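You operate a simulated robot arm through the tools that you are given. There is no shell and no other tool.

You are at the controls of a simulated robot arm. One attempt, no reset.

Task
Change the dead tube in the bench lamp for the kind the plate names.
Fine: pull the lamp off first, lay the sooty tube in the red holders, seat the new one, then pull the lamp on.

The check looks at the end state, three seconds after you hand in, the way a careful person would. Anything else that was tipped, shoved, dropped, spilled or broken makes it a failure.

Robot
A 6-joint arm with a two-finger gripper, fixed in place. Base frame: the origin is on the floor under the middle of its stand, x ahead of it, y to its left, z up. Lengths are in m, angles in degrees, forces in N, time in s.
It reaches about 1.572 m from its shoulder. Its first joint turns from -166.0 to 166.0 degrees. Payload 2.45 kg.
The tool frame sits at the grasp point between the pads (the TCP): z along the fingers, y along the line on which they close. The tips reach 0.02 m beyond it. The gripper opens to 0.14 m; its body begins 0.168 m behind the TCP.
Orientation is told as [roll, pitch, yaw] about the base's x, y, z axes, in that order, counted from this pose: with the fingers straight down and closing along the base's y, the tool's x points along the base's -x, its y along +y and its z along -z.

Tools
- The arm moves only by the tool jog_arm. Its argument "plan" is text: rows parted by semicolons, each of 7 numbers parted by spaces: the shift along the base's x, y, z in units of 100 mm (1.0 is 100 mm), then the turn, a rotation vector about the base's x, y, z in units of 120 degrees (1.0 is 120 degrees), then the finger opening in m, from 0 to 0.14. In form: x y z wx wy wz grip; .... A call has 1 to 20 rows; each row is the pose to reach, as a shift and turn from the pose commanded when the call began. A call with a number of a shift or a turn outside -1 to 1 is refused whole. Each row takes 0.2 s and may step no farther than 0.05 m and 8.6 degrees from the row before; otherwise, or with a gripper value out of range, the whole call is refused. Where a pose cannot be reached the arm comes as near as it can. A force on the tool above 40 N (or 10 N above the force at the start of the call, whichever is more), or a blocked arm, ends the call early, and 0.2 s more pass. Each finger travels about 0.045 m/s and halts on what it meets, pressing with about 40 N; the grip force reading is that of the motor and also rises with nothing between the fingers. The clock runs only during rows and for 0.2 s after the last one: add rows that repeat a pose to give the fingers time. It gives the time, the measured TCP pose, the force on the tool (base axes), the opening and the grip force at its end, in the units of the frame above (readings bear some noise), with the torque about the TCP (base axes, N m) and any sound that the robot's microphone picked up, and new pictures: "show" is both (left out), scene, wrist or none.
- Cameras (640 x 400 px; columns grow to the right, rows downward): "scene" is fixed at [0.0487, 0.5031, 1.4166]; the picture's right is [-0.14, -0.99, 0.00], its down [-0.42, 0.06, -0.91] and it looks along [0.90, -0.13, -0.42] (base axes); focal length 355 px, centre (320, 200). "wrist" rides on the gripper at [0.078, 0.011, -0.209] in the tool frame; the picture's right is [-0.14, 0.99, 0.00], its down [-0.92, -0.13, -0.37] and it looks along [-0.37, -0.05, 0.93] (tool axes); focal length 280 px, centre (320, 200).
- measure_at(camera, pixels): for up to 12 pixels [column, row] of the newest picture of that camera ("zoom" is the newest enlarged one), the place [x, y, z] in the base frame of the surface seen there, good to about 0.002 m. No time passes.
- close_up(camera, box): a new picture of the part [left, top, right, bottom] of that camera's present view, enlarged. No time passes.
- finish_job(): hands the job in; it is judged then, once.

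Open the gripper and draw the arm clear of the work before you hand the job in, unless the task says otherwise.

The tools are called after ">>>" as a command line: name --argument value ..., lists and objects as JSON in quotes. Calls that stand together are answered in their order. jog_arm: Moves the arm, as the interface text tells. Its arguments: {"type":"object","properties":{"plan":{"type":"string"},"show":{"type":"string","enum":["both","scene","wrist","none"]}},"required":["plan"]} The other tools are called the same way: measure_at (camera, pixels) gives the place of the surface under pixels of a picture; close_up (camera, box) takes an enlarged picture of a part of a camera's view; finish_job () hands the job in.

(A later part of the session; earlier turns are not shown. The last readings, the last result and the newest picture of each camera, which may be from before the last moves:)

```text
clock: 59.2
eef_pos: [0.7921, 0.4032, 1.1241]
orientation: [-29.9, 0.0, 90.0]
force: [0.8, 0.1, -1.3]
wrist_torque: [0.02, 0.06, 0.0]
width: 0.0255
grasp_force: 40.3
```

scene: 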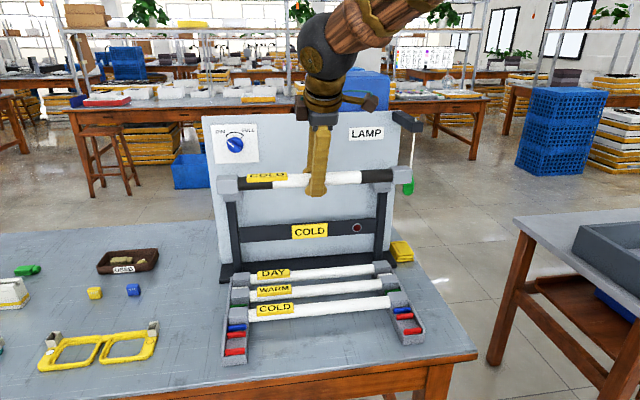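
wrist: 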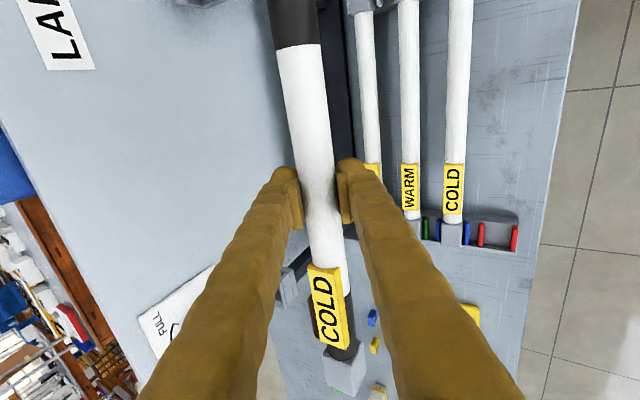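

The label is facing up again. I'll zoom in on the held tube's caps and label to check its roll.

>>> close_up --camera "scene" --box '[205, 160, 295, 210]'

>>> close_up --camera "scene" --box '[350, 155, 430, 205]'

```text
7.11 times, centred on (250, 185) of scene
```

zoom: 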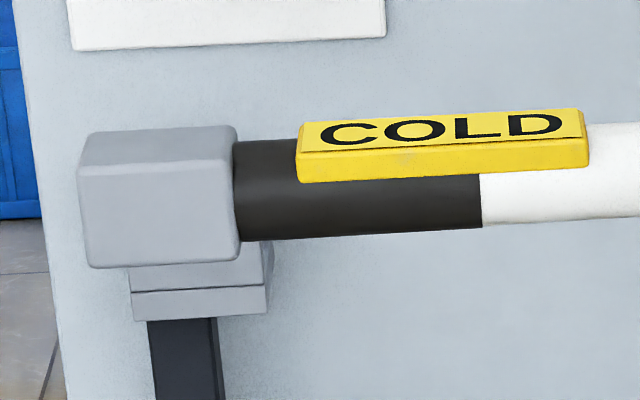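

```text
8.00 times, centred on (390, 180) of scene
```

zoom: 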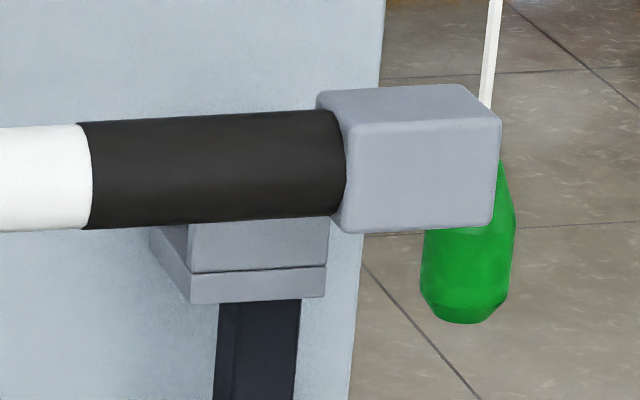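

>>> measure_at --camera "zoom" --pixels '[[410, 92], [410, 105], [410, 118], [400, 135], [400, 180], [400, 220], [440, 92], [440, 117], [440, 135], [440, 215], [200, 170], [380, 100]]'

>>> close_up --camera "scene" --box '[205, 160, 295, 210]'

>>> measure_at --camera "zoom" --pixels '[[150, 135], [150, 145], [150, 158], [150, 180], [150, 220], [150, 255], [350, 122], [350, 143], [350, 155], [350, 178], [480, 115], [480, 138]]'

```text
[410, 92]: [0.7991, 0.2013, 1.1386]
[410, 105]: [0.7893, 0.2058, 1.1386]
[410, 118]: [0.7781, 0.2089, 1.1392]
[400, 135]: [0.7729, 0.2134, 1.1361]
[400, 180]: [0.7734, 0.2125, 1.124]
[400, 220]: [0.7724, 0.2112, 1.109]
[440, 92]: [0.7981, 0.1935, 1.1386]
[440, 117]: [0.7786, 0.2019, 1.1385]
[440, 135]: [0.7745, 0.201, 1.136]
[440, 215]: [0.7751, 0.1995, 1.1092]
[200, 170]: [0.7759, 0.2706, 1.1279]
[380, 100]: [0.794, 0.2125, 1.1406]
```

```text
7.11 times, centred on (250, 185) of scene
```

zoom: 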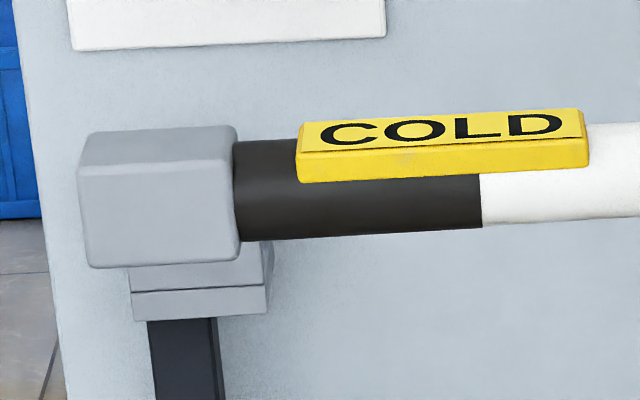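

```text
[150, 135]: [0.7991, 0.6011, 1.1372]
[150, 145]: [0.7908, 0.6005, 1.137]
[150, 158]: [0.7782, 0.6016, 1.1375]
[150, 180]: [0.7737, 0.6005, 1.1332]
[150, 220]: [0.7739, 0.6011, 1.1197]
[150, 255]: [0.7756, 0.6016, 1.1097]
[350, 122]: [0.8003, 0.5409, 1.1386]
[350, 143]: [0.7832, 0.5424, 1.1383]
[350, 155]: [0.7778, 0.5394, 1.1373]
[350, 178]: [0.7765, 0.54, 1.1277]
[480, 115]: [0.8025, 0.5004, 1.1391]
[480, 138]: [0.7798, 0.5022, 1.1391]
```

The tube is square and level: cap tops at z≈1.138 both ends, front faces vertical at x≈0.7735. Now I'll measure the red slot bars precisely at both rails.

>>> close_up --camera "scene" --box '[205, 310, 285, 360]'

>>> measure_at --camera "zoom" --pixels '[[250, 115], [250, 125], [250, 135], [250, 145], [250, 180], [250, 195], [250, 205], [250, 265], [250, 300], [250, 315], [250, 325], [250, 345]]'

>>> close_up --camera "scene" --box '[370, 300, 434, 340]'

>>> measure_at --camera "zoom" --pixels '[[340, 60], [340, 80], [340, 95], [340, 110], [360, 140], [360, 155], [360, 175], [380, 220], [410, 260], [410, 275], [420, 290], [420, 315]]'

```text
8.00 times, centred on (245, 335) of scene
```

zoom: 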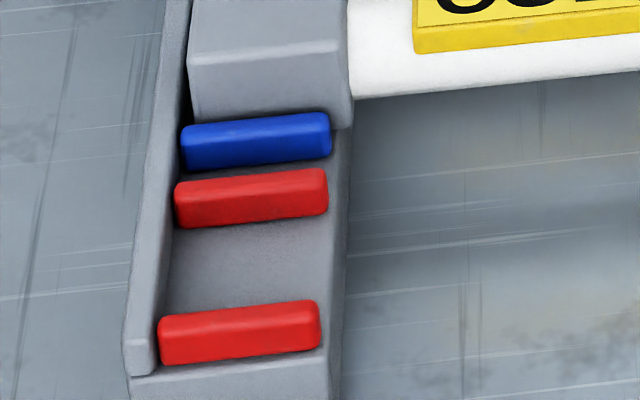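

```text
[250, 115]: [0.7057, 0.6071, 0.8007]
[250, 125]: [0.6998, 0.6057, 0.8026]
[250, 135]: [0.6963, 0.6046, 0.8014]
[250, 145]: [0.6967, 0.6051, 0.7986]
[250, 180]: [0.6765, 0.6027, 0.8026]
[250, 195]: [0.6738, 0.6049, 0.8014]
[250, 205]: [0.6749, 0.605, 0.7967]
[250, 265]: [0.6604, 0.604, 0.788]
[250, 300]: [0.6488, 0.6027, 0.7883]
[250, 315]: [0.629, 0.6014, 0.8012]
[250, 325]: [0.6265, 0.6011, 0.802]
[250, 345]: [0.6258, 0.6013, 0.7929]
```

```text
10.00 times, centred on (402, 320) of scene
```

zoom: 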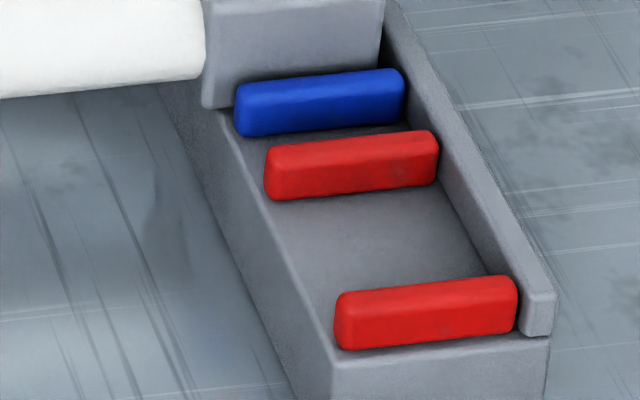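

```text
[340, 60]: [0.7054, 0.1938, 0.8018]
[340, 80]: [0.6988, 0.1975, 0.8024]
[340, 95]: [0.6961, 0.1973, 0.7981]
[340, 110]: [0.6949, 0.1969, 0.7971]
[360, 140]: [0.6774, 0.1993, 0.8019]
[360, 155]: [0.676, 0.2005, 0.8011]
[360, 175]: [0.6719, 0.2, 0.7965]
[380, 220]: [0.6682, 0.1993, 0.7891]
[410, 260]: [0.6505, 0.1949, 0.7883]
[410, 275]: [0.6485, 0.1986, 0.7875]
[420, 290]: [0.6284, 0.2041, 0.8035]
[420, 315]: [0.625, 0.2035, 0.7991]
```

Red slot: bars' inner faces at about x 0.634 and 0.6735, centre 0.654, floor z≈0.788; the cap centre should end near z 0.8065. I'll carry the tube back over the red slot at a safe height.

>>> jog_arm --plan "-0.25 0 -0.1 0 0 0 0.015; -0.5 0 -0.2 0 0 0 0.015; -0.75 0 -0.3 0 0 0 0.015; -1.0 0 -0.4 0 0 0 0.015; -1.0 0 -0.6 0 0 0 0.015; -1.0 0 -0.6 0 0 0 0.015" --show "none"

>>> jog_arm --plan "-0.2 0 -0.2 0 0 0 0.015; -0.388 0.01 -0.4 0 0 0 0.015; -0.388 0.01 -0.65 0 0 0 0.015; -0.388 0.01 -0.9 0 0 0 0.015; -0.388 0.01 -1.0 0 0 0 0.015; -0.388 0.01 -1.0 0 0 0 0.015"

```text
clock: 60.6
eef_pos: [0.6904, 0.4024, 1.0654]
orientation: [-29.9, 0.0, 90.0]
force: [0.8, -0.9, -1.5]
wrist_torque: [-0.01, 0.0, 0.0]
width: 0.0253
grasp_force: 40.1
```

```text
clock: 62.0
eef_pos: [0.653, 0.4023, 0.9648]
orientation: [-30.0, 0.0, 90.1]
force: [0.4, -0.6, -1.3]
wrist_torque: [0.06, 0.03, 0.0]
width: 0.0253
grasp_force: 39.7
```

scene: 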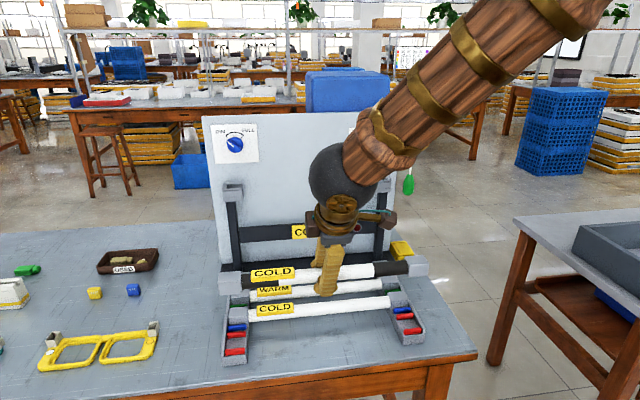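
wrist: 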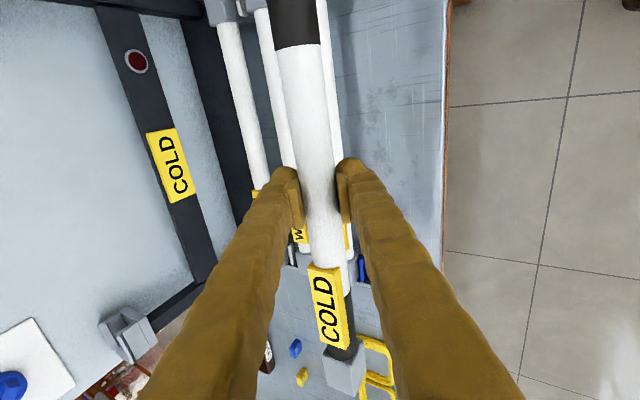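

Reachable here. I'll lower 100 mm to just above the bars, then measure the caps against the slot.

>>> jog_arm --plan "0 0 -0.25 0 0 0 0.015; 0 0 -0.5 0 0 0 0.015; 0 0 -0.75 0 0 0 0.015; 0 0 -0.95 0 0 0 0.015; 0 0 -1.0 0 0 0 0.015; 0 0 -1.0 0 0 0 0.015"

>>> close_up --camera "scene" --box '[200, 290, 296, 350]'

>>> close_up --camera "scene" --box '[350, 285, 446, 345]'

```text
clock: 63.4
eef_pos: [0.6537, 0.404, 0.8644]
orientation: [-29.9, -0.1, 90.0]
force: [-0.1, 0.3, -1.1]
wrist_torque: [0.01, 0.01, -0.02]
width: 0.0255
grasp_force: 40.2
```

scene: 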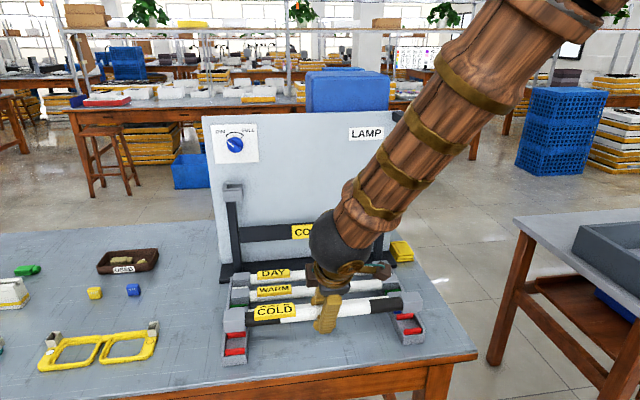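
wrist: 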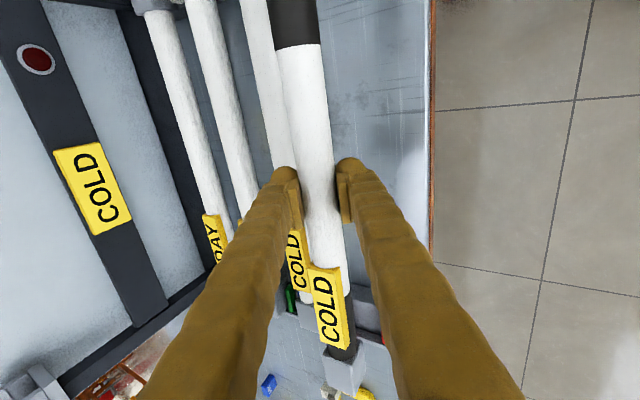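

```text
6.67 times, centred on (248, 320) of scene
```

zoom: 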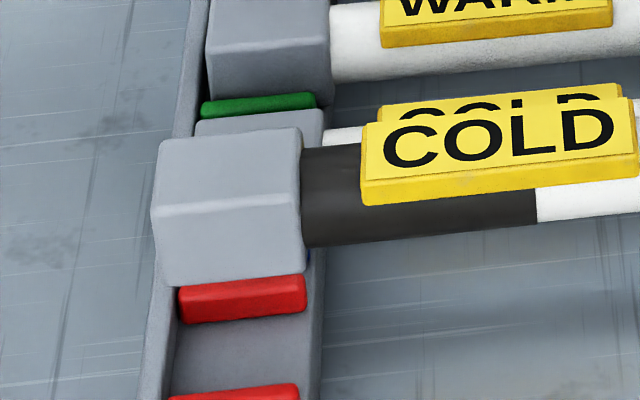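

```text
6.67 times, centred on (398, 315) of scene
```

zoom: 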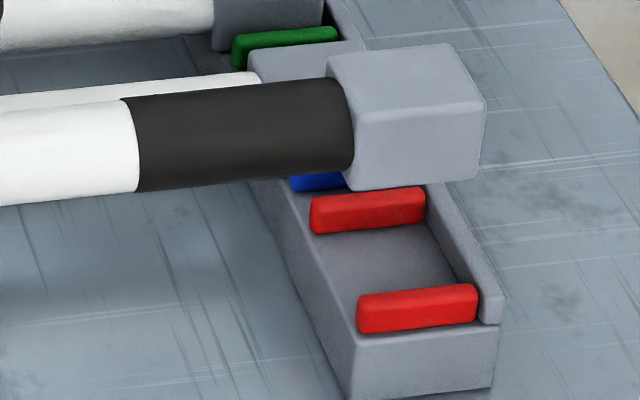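

Above the slot now. I'll measure cap faces at both ends (this zoom is the right end), then the left end.

>>> measure_at --camera "zoom" --pixels '[[400, 90], [400, 105], [400, 125], [410, 150], [410, 175], [365, 130], [350, 150], [470, 150], [480, 130], [455, 60], [340, 210], [420, 205]]'

>>> close_up --camera "scene" --box '[200, 290, 296, 350]'

>>> measure_at --camera "zoom" --pixels '[[230, 170], [230, 195], [230, 220], [230, 260], [160, 240], [295, 230], [190, 300], [300, 290], [165, 150], [175, 250], [150, 260], [450, 140]]'

```text
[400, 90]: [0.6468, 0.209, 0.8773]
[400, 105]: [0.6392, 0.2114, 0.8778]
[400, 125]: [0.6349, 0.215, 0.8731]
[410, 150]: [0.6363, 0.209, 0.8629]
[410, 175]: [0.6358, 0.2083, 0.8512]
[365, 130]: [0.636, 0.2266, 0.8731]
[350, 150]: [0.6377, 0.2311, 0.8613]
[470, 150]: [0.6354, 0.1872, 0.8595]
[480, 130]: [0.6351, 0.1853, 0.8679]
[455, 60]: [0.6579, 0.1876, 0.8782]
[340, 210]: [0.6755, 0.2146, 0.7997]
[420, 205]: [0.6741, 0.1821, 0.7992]
```

```text
6.67 times, centred on (248, 320) of scene
```

zoom: 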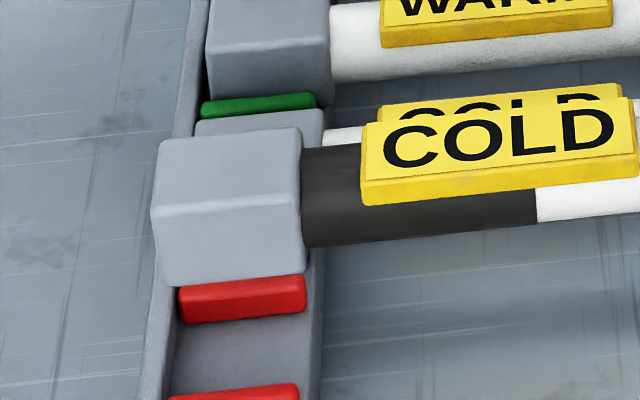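

```text
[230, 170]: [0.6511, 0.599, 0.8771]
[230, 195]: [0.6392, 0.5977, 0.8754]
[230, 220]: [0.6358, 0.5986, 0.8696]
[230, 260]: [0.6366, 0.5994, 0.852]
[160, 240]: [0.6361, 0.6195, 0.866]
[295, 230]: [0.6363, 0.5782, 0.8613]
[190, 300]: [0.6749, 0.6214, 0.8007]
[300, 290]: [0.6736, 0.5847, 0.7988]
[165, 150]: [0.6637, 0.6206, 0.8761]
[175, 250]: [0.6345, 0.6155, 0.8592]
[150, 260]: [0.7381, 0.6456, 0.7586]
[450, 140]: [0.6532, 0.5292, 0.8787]
```

Caps at x 0.636 front face, y-centred at 0.404; slot centre wants the front face at about 0.635. I'll nudge −1 mm in x and lower to just above the bar tops.

>>> jog_arm --plan "-0.01 0 -0.15 0 0 0 0.015; -0.01 0 -0.3 0 0 0 0.015; -0.01 0 -0.36 0 0 0 0.015; -0.01 0 -0.36 0 0 0 0.015" --show "scene"

>>> close_up --camera "scene" --box '[200, 300, 296, 360]'

>>> close_up --camera "scene" --box '[350, 290, 446, 350]'

```text
clock: 64.4
eef_pos: [0.6519, 0.4032, 0.8289]
orientation: [-29.9, 0.0, 90.0]
force: [-0.1, 0.2, -0.4]
wrist_torque: [0.01, 0.01, -0.01]
width: 0.0255
grasp_force: 40.2
```

scene: 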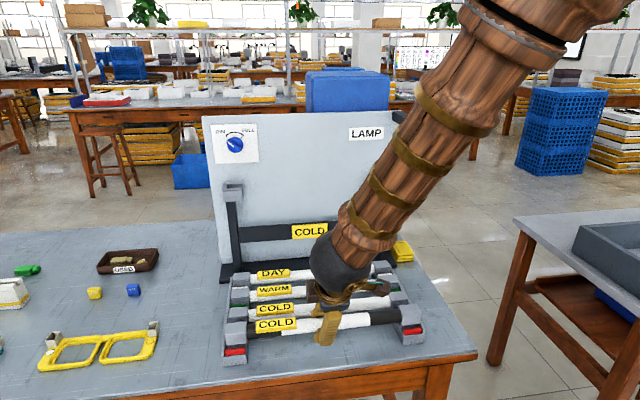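

```text
6.67 times, centred on (248, 330) of scene
```

zoom: 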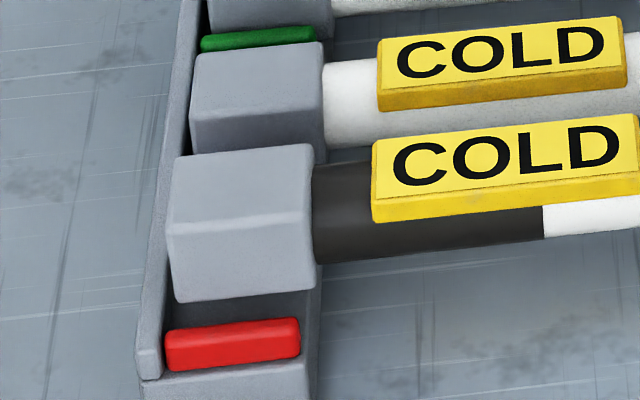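

```text
6.67 times, centred on (398, 320) of scene
```

zoom: 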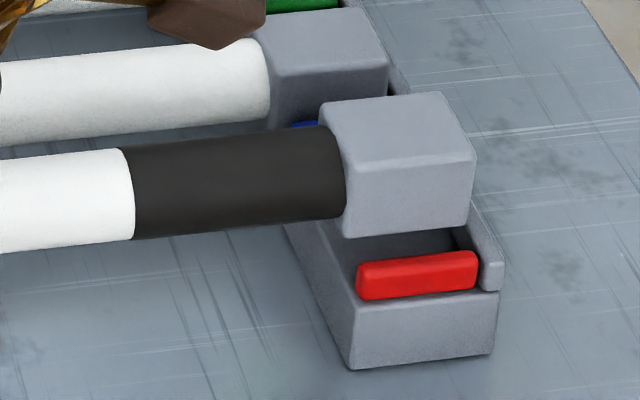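

Caps hover just above the bars with no contact. A last check of the cap face positions on both sides before lowering in.

>>> measure_at --camera "zoom" --pixels '[[400, 120], [400, 150], [400, 180], [400, 220], [350, 200], [465, 200], [400, 110], [440, 100], [380, 260], [380, 275], [460, 270], [490, 260]]'

>>> close_up --camera "scene" --box '[200, 300, 296, 360]'

>>> measure_at --camera "zoom" --pixels '[[240, 160], [240, 185], [240, 215], [240, 240], [240, 280], [180, 250], [305, 250], [230, 335], [230, 350], [150, 350], [250, 60], [250, 95]]'

```text
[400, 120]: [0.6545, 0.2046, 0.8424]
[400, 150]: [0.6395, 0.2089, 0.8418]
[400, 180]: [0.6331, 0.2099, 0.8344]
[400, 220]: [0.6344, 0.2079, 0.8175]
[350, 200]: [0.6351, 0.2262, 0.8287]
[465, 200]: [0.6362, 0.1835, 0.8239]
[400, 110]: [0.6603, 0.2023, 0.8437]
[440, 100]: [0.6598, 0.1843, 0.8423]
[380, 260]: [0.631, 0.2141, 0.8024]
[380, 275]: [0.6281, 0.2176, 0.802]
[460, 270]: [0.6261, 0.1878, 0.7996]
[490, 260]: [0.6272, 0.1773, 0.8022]
```

```text
6.67 times, centred on (248, 330) of scene
```

zoom: 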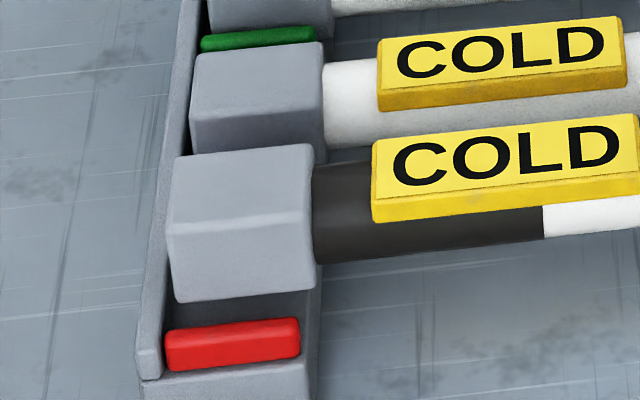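

```text
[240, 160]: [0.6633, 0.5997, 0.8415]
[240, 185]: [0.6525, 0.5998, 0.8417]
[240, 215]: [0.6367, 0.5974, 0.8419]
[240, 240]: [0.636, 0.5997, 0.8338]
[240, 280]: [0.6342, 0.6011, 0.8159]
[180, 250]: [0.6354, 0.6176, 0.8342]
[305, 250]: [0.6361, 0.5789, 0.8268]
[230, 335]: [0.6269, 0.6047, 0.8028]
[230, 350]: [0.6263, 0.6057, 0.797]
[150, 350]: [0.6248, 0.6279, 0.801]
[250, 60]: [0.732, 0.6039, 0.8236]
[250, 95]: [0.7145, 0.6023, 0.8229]
```

Cap front faces at x≈0.635, cap tops at 0.842; the neighbour's cap top is at 0.823, so about 19 mm remain. Lowering gently into the slot.

>>> jog_arm --plan "0 0 -0.03 0 0 0 0.015; 0 0 -0.06 0 0 0 0.015; 0 0 -0.09 0 0 0 0.015; 0 0 -0.12 0 0 0 0.015; 0 0 -0.15 0 0 0 0.015; 0 0 -0.17 0 0 0 0.015; 0 0 -0.18 0 0 0 0.015" --show "scene"

>>> close_up --camera "scene" --box '[200, 300, 296, 360]'

>>> close_up --camera "scene" --box '[350, 290, 446, 350]'

```text
clock: 66.0
eef_pos: [0.6511, 0.4034, 0.8102]
orientation: [-29.8, 0.0, 90.0]
force: [-0.5, -1.1, -1.6]
wrist_torque: [0.02, -0.01, -0.01]
width: 0.0257
grasp_force: 40.1
```

scene: 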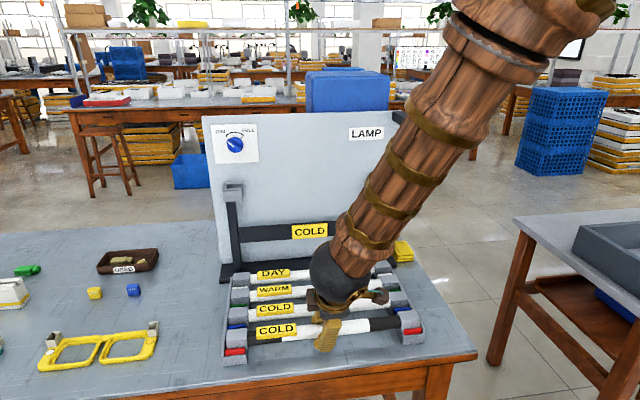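

```text
6.67 times, centred on (248, 330) of scene
```

zoom: 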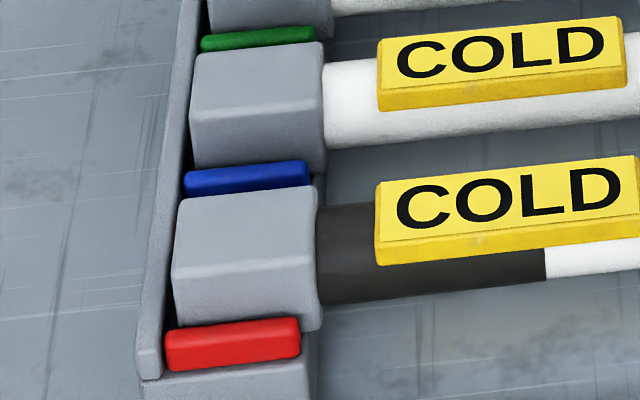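

```text
6.67 times, centred on (398, 320) of scene
```

zoom: 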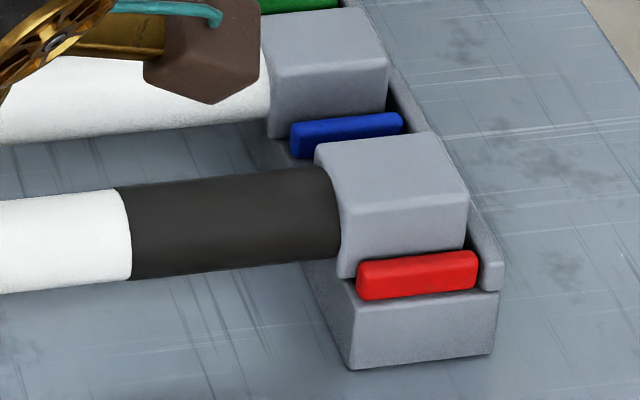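

The caps are down between the red bars with no side force, about 1 mm off the floor. I'll touch down and release.

>>> jog_arm --plan "0 0 -0.01 0 0 0 0.015; 0 0 -0.015 0 0 0 0.015; 0 0 -0.02 0 0 0 0.015" --show "none"

```text
clock: 66.8
eef_pos: [0.6522, 0.4045, 0.8096]
orientation: [-29.9, 0.0, 90.1]
force: [2.2, 1.4, 5.5]
wrist_torque: [0.39, 0.08, -0.18]
width: 0.0254
grasp_force: 40.4
```

Touchdown: force z rose to +5.5 N. Opening the fingers a small amount to release.

>>> jog_arm --plan "0 0 0 0 0 0 0.028; 0 0 0 0 0 0 0.034; 0 0 0 0 0 0 0.04; 0 0 0 0 0 0 0.044; 0 0 0 0 0 0 0.044"

>>> close_up --camera "scene" --box '[200, 260, 440, 360]'

```text
clock: 68.0
eef_pos: [0.6526, 0.4047, 0.8079]
orientation: [-29.9, 0.1, 90.0]
force: [0.1, 0.6, 0.1]
wrist_torque: [-0.04, -0.02, -0.03]
width: 0.044
grasp_force: 0.1
```

scene: 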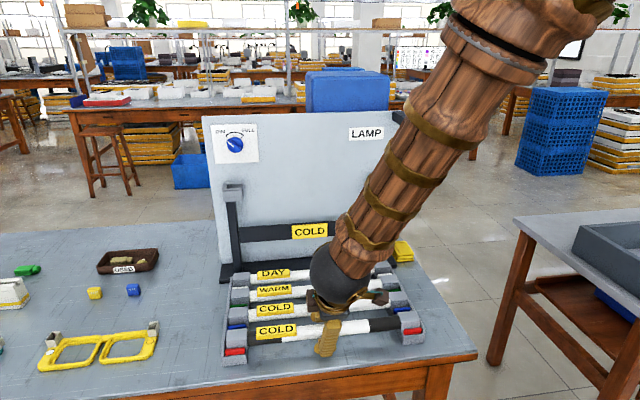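
wrist: 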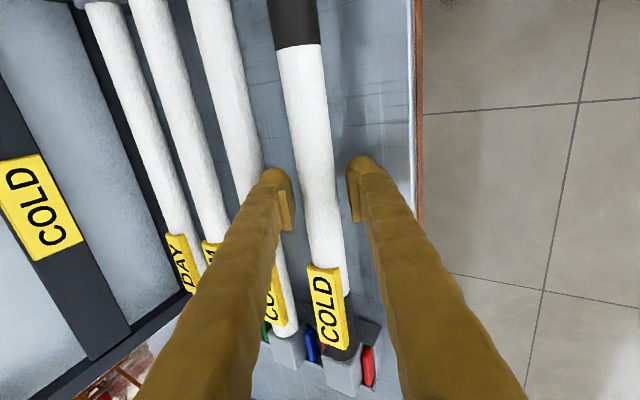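

```text
2.67 times, centred on (320, 310) of scene
```

zoom: 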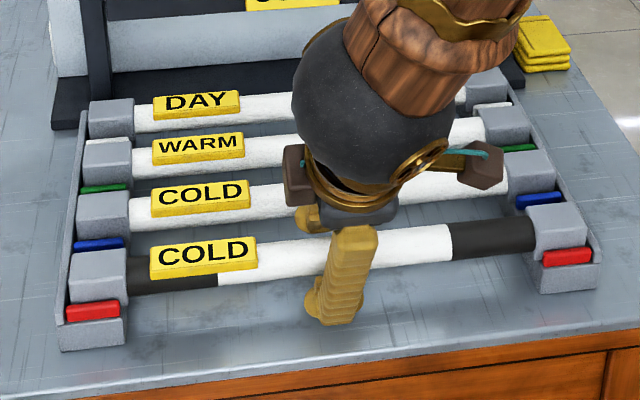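

The sooty tube is resting in the red holders. I'll withdraw along the tool axis.

>>> jog_arm --plan "-0.05 0 0.087 0 0 0 0.044; -0.1 0 0.173 0 0 0 0.044; -0.2 0 0.346 0 0 0 0.044; -0.3 0 0.52 0 0 0 0.044; -0.4 0 0.7 0 0 0 0.044; -0.4 0 0.95 0 0 0 0.044; -0.4 0 0.95 0 0 0 0.044"

>>> close_up --camera "scene" --box '[200, 240, 440, 390]'

```text
clock: 69.6
eef_pos: [0.6103, 0.4028, 0.904]
orientation: [-29.9, 0.0, 90.0]
force: [0.0, -0.2, 0.4]
wrist_torque: [0.04, 0.01, -0.01]
width: 0.044
grasp_force: 0.0
```

scene: 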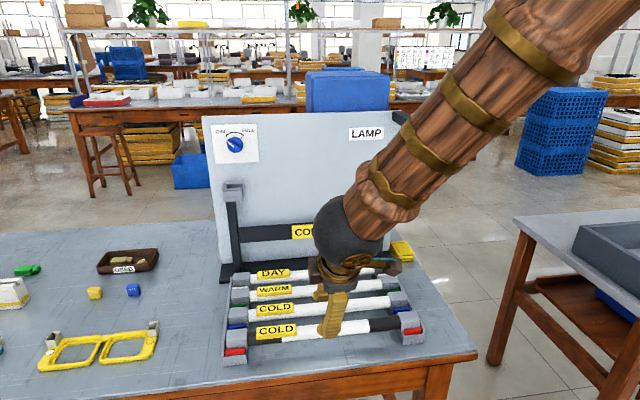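
wrist: 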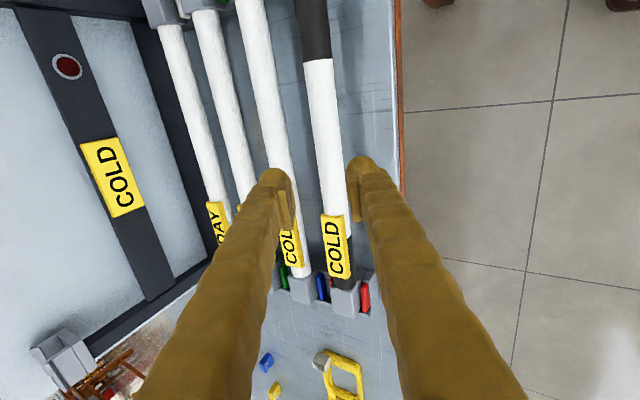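

```text
2.67 times, centred on (320, 315) of scene
```

zoom: 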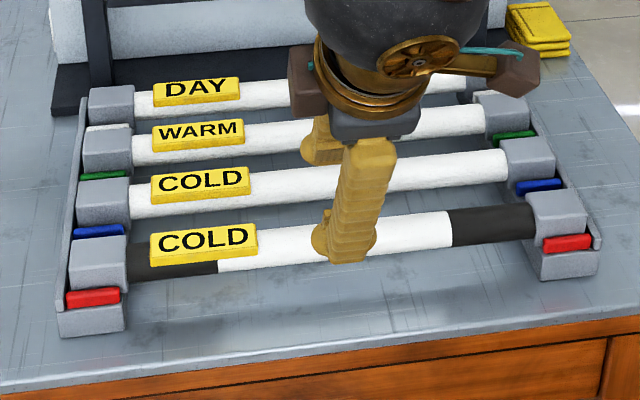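

The old tube sits level in the red holders. Now I'll measure the new COLD tube in the blue holders, and the old tube's back surface, since the lower finger must pass between them.

>>> measure_at --camera "wrist" --pixels '[[256, 60], [262, 60], [270, 60], [278, 60], [262, 110], [270, 110], [278, 110], [305, 110], [312, 110], [320, 110], [328, 110], [335, 110]]'

>>> measure_at --camera "scene" --pixels '[[300, 306], [300, 309], [300, 312], [300, 328], [300, 331], [300, 335], [380, 301], [380, 304], [275, 308], [275, 330], [238, 335], [404, 318]]'

```text
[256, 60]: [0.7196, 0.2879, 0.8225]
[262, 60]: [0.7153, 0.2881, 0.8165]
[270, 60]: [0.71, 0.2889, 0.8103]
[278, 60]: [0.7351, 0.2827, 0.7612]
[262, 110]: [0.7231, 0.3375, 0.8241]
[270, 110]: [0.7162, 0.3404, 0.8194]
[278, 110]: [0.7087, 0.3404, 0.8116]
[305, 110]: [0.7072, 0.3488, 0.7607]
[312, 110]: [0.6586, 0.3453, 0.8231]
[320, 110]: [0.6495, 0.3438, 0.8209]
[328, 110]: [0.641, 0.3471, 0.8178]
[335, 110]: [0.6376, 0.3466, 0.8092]
```

```text
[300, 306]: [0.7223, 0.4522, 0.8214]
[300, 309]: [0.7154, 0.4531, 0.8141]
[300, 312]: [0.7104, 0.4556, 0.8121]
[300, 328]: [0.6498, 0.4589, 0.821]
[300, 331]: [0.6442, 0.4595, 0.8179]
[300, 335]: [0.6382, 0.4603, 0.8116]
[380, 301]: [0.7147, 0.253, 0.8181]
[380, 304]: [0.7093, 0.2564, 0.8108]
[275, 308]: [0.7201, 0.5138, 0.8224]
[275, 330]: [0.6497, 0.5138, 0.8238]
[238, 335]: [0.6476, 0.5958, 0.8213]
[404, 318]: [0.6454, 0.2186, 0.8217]
```

COLD tube axis ≈ (0.7245, 0.8075), old tube axis ≈ (0.6535, 0.8075). To fit the lower finger between them I'll use θ=25° with a narrow 32 mm opening, and first go to a point 90 mm back along the axis.

>>> jog_arm --plan "0.2 0 0.05 0 0.02 0 0.04; 0.4 0 0.05 0 0.0417 0 0.036; 0.6 0.005 0 0 0.0417 0 0.032; 0.74 0.005 -0.1 0 0.0417 0 0.032; 0.74 0.005 -0.1 0 0.0417 0 0.032" --show "none"

>>> jog_arm --plan "0 0 0 0 0 0 0.032" --show "none"

>>> jog_arm --plan "0 0 0 0 0 0 0.032"

```text
clock: 70.8
eef_pos: [0.6858, 0.4039, 0.8952]
orientation: [-24.9, -0.1, 90.0]
force: [0.4, 0.4, -0.7]
wrist_torque: [0.0, 0.0, 0.01]
width: 0.0322
grasp_force: 0.1
```

```text
clock: 71.2
eef_pos: [0.6858, 0.404, 0.8943]
orientation: [-24.8, 0.0, 89.9]
force: [0.1, -0.5, -0.6]
wrist_torque: [-0.01, 0.03, 0.01]
width: 0.0322
grasp_force: 0.0
```

```text
clock: 71.6
eef_pos: [0.6845, 0.4044, 0.8944]
orientation: [-24.9, 0.0, 90.0]
force: [0.8, 0.1, -0.4]
wrist_torque: [0.0, -0.02, 0.01]
width: 0.0323
grasp_force: 0.1
```

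scene: 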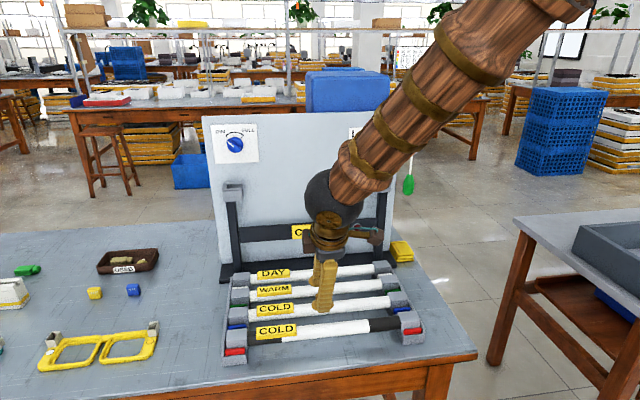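
wrist: 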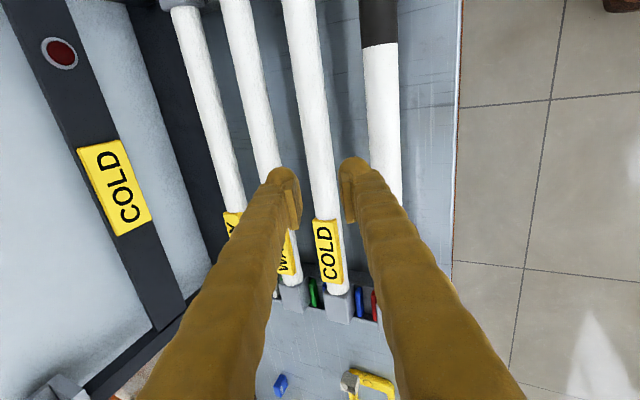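

Averaged TCP (0.6854, 0.404, 0.8946); the COLD tube is centred between the fingers at (315,150). Lowering the first 50 mm along the axis.

>>> jog_arm --plan "0.085 0 -0.181 0 0 0 0.032; 0.17 0 -0.363 0 0 0 0.032; 0.23 0 -0.5 0 0 0 0.032; 0.23 0 -0.5 0 0 0 0.032"

>>> close_up --camera "wrist" --box '[240, 100, 440, 225]'

>>> close_up --camera "scene" --box '[270, 250, 398, 350]'

```text
clock: 72.6
eef_pos: [0.7083, 0.4047, 0.8453]
orientation: [-24.9, 0.1, 90.0]
force: [0.4, 0.6, 0.0]
wrist_torque: [-0.02, -0.02, 0.01]
width: 0.0322
grasp_force: 0.0
```

scene: 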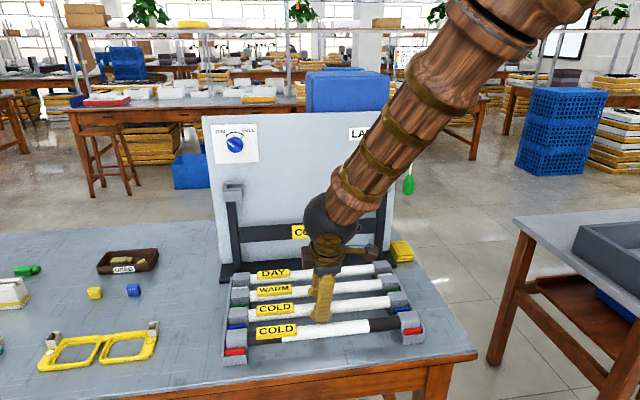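
wrist: 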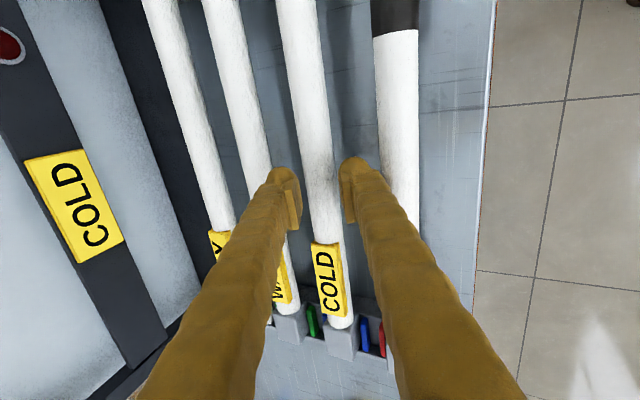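

```text
3.20 times, centred on (340, 162) of wrist
```

zoom: 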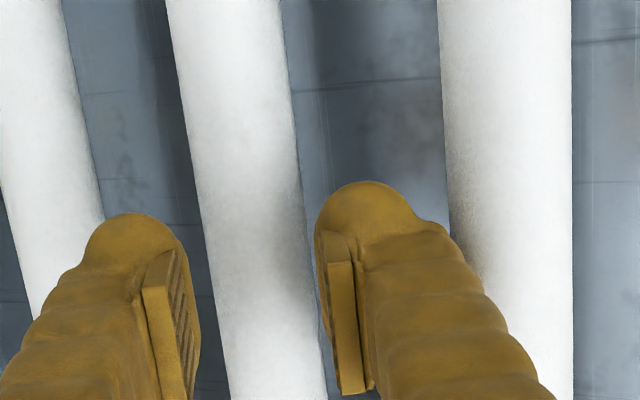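

```text
4.00 times, centred on (334, 300) of scene
```

zoom: 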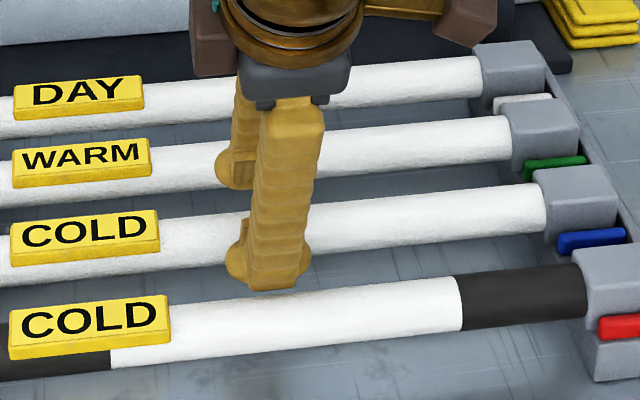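

The front finger is entering the gap between the two COLD tubes. Continuing down in small steps, watching forces.

>>> jog_arm --plan "0.03 0 -0.07 0 0 0 0.032; 0.06 0 -0.13 0 0 0 0.032; 0.09 0 -0.19 0 0 0 0.032; 0.09 0 -0.19 0 0 0 0.032" --show "none"

>>> jog_arm --plan "0.03 0 -0.06 0 0 0 0.032; 0.055 0 -0.12 0 0 0 0.032; 0.065 0 -0.145 0 0 0 0.032; 0.065 0 -0.145 0 0 0 0.032"

>>> close_up --camera "wrist" --box '[240, 100, 440, 225]'

>>> close_up --camera "scene" --box '[270, 250, 398, 350]'

```text
clock: 73.6
eef_pos: [0.7183, 0.404, 0.8246]
orientation: [-24.8, 0.0, 90.0]
force: [0.4, -0.4, 0.0]
wrist_torque: [0.02, -0.01, 0.02]
width: 0.032
grasp_force: 0.1
```

```text
clock: 74.6
eef_pos: [0.7235, 0.4042, 0.8097]
orientation: [-24.9, 0.0, 89.9]
force: [0.3, 0.4, 1.3]
wrist_torque: [-0.01, -0.02, 0.0]
width: 0.0319
grasp_force: 0.0
```

scene: 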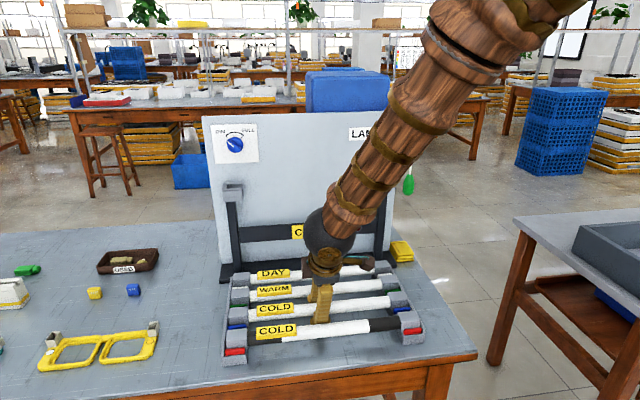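
wrist: 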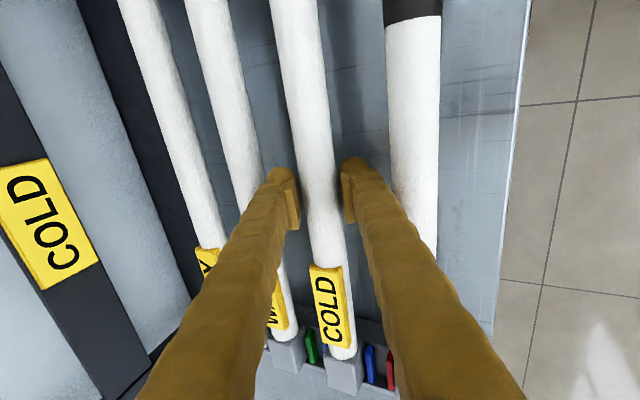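

```text
3.20 times, centred on (340, 162) of wrist
```

zoom: 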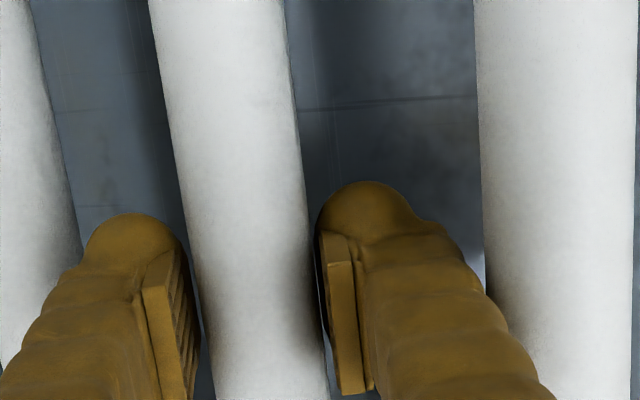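

```text
4.00 times, centred on (334, 300) of scene
```

zoom: 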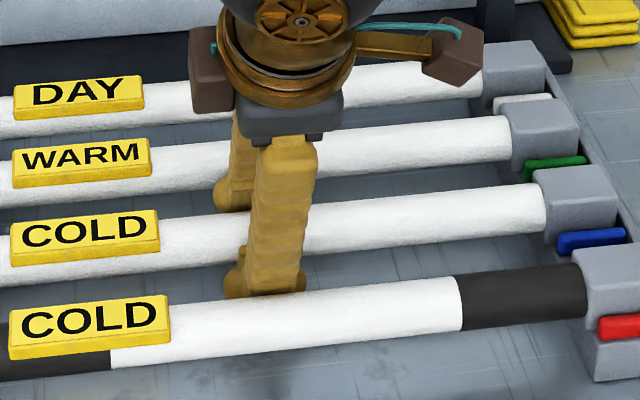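

No contact with either neighbour. Closing in stages on the new tube.

>>> jog_arm --plan "0 0 0 0 0 0 0.029; 0 0 0 0 0 0 0.026; 0 0 0 0 0 0 0.02; 0 0 0 0 0 0 0.015; 0 0 0 0 0 0 0.015" --show "wrist"

```text
clock: 75.8
eef_pos: [0.7247, 0.4035, 0.81]
orientation: [-24.9, -0.1, 90.0]
force: [0.3, 0.0, 0.9]
wrist_torque: [-0.03, 0.0, -0.02]
width: 0.0261
grasp_force: 39.9
```

wrist: 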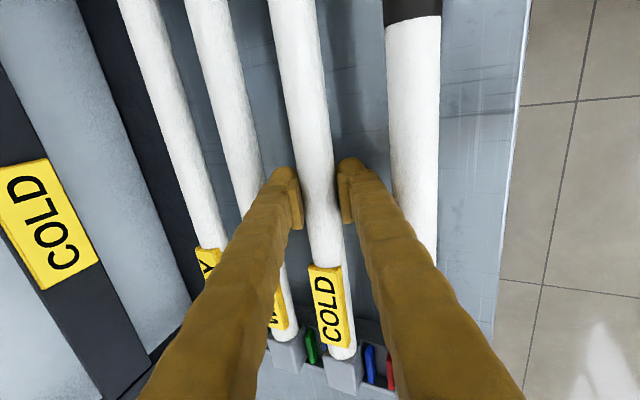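

Gripped at 26 mm with 40 N and no side load. Lifting straight up out of the blue holders.

>>> jog_arm --plan "0 0 0.03 0 0 0 0.015; 0 0 0.07 0 0 0 0.015; 0 0 0.12 0 0 0 0.015; 0 0 0.2 0 0 0 0.015; 0 0 0.35 0 0 0 0.015; 0 0 0.6 0 0 0 0.015; 0 0 0.85 0 0 0 0.015; 0 0 1.0 0 0 0 0.015; 0 0 1.0 0 0 0 0.015"

>>> close_up --camera "scene" --box '[200, 230, 440, 380]'

```text
clock: 77.8
eef_pos: [0.7232, 0.4055, 0.9113]
orientation: [-24.9, 0.0, 90.0]
force: [-0.8, -0.2, -1.0]
wrist_torque: [0.02, 0.04, -0.03]
width: 0.0263
grasp_force: 39.8
```

scene: 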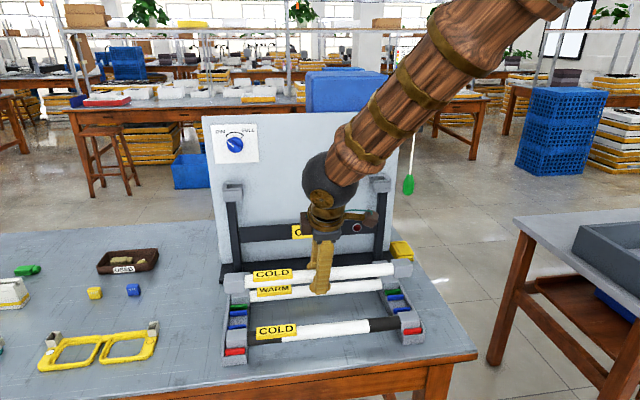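
wrist: 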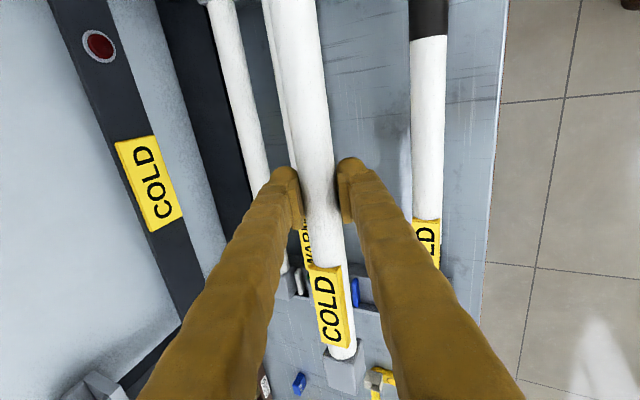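

```text
2.67 times, centred on (320, 305) of scene
```

zoom: 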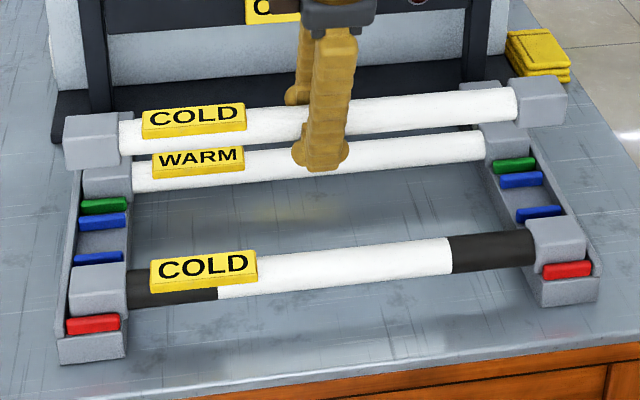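

The new COLD tube is lifted, others undisturbed. I'll carry it up and then measure its roll in the hand.

>>> jog_arm --plan "0 0 0.25 0 0 0 0.015; 0 0 0.5 0 0 0 0.015; 0 0 0.75 0 0 0 0.015; 0 0 1.0 0 0 0 0.015; 0 0 1.0 0 0 0 0.015" --show "none"

>>> jog_arm --plan "0.1 0 0.25 0 0 0 0.015; 0.2 0 0.5 0 0 0 0.015; 0.4 0 0.75 0 0 0 0.015; 0.6 0 0.95 0 0 0 0.015; 0.8 0 0.95 0 0 0 0.015; 1.0 0 0.95 0 0 0 0.015; 1.0 0 0.95 0 0 0 0.015"

>>> close_up --camera "scene" --box '[200, 130, 300, 200]'

>>> close_up --camera "scene" --box '[340, 130, 440, 200]'

```text
clock: 79.0
eef_pos: [0.7248, 0.4034, 1.0115]
orientation: [-24.9, 0.1, 90.1]
force: [-0.4, -0.5, -2.4]
wrist_torque: [-0.03, 0.03, 0.01]
width: 0.0264
grasp_force: 40.3
```

```text
clock: 80.6
eef_pos: [0.8237, 0.4041, 1.1051]
orientation: [-24.9, 0.0, 90.0]
force: [0.6, 0.3, -1.6]
wrist_torque: [0.01, -0.02, 0.05]
width: 0.0262
grasp_force: 40.4
```

scene: 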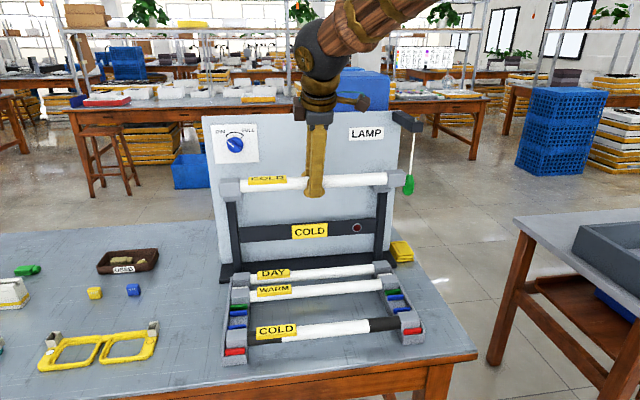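
wrist: 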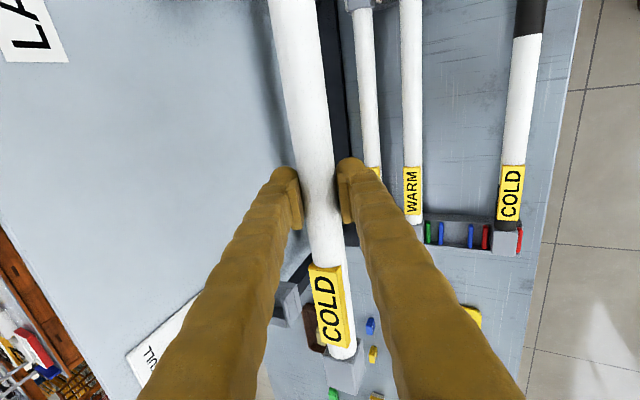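

```text
5.71 times, centred on (250, 165) of scene
```

zoom: 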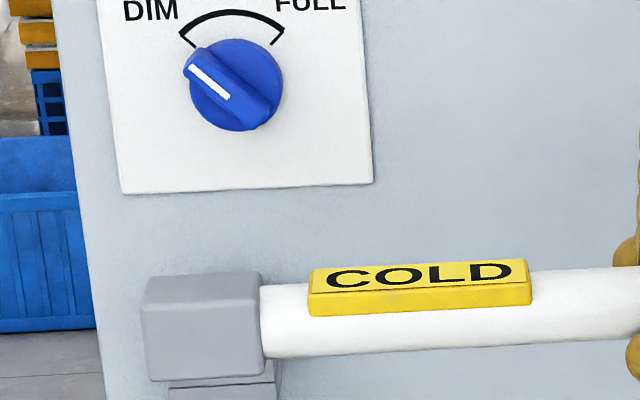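

```text
5.71 times, centred on (390, 165) of scene
```

zoom: 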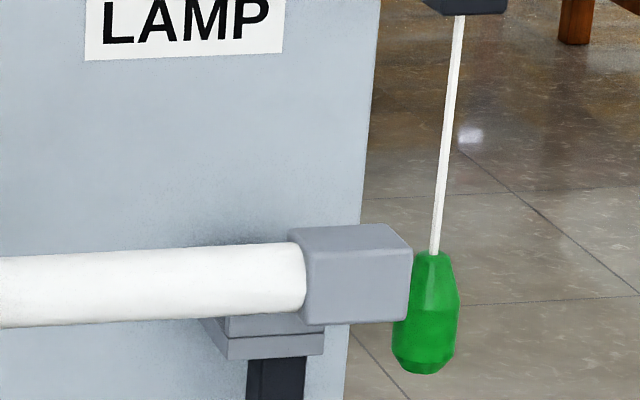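

Level so far. Measuring the cap faces (right end in this zoom, then left) to find the exact roll and position in the hand.

>>> measure_at --camera "zoom" --pixels '[[360, 232], [360, 242], [360, 252], [355, 270], [355, 290], [355, 315], [320, 280], [400, 290], [410, 270], [180, 265], [180, 300], [340, 228]]'

>>> close_up --camera "scene" --box '[200, 150, 300, 210]'

>>> measure_at --camera "zoom" --pixels '[[200, 170], [200, 178], [200, 187], [205, 205], [205, 230], [205, 255], [150, 230], [260, 230], [420, 155], [420, 168], [420, 178], [420, 190]]'

```text
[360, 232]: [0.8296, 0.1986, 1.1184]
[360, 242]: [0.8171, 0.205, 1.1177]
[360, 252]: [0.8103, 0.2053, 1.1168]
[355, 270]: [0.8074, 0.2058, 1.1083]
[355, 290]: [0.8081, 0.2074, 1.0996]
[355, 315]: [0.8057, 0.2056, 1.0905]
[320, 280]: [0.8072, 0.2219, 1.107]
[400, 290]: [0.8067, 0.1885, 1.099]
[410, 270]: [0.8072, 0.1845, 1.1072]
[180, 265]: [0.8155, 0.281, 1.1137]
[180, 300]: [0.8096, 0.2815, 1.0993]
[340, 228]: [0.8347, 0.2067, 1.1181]
```

```text
6.40 times, centred on (250, 180) of scene
```

zoom: 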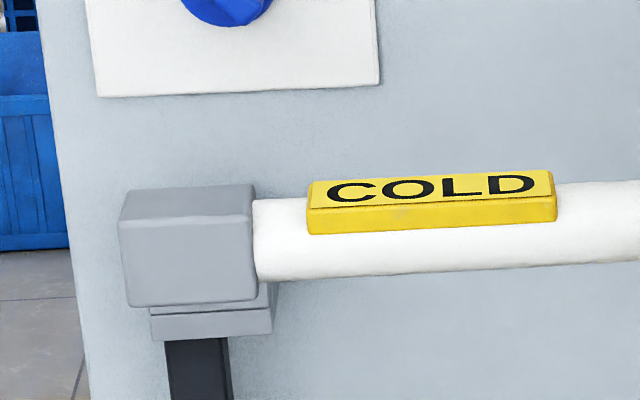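

```text
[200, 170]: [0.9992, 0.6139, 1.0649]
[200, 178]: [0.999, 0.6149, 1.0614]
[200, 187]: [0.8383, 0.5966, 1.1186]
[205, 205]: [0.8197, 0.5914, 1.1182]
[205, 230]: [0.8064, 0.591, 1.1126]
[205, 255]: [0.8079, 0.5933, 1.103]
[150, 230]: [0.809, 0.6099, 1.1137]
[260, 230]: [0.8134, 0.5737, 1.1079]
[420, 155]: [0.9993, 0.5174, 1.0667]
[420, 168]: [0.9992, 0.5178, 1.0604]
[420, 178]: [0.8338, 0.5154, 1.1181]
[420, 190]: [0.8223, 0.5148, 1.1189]
```

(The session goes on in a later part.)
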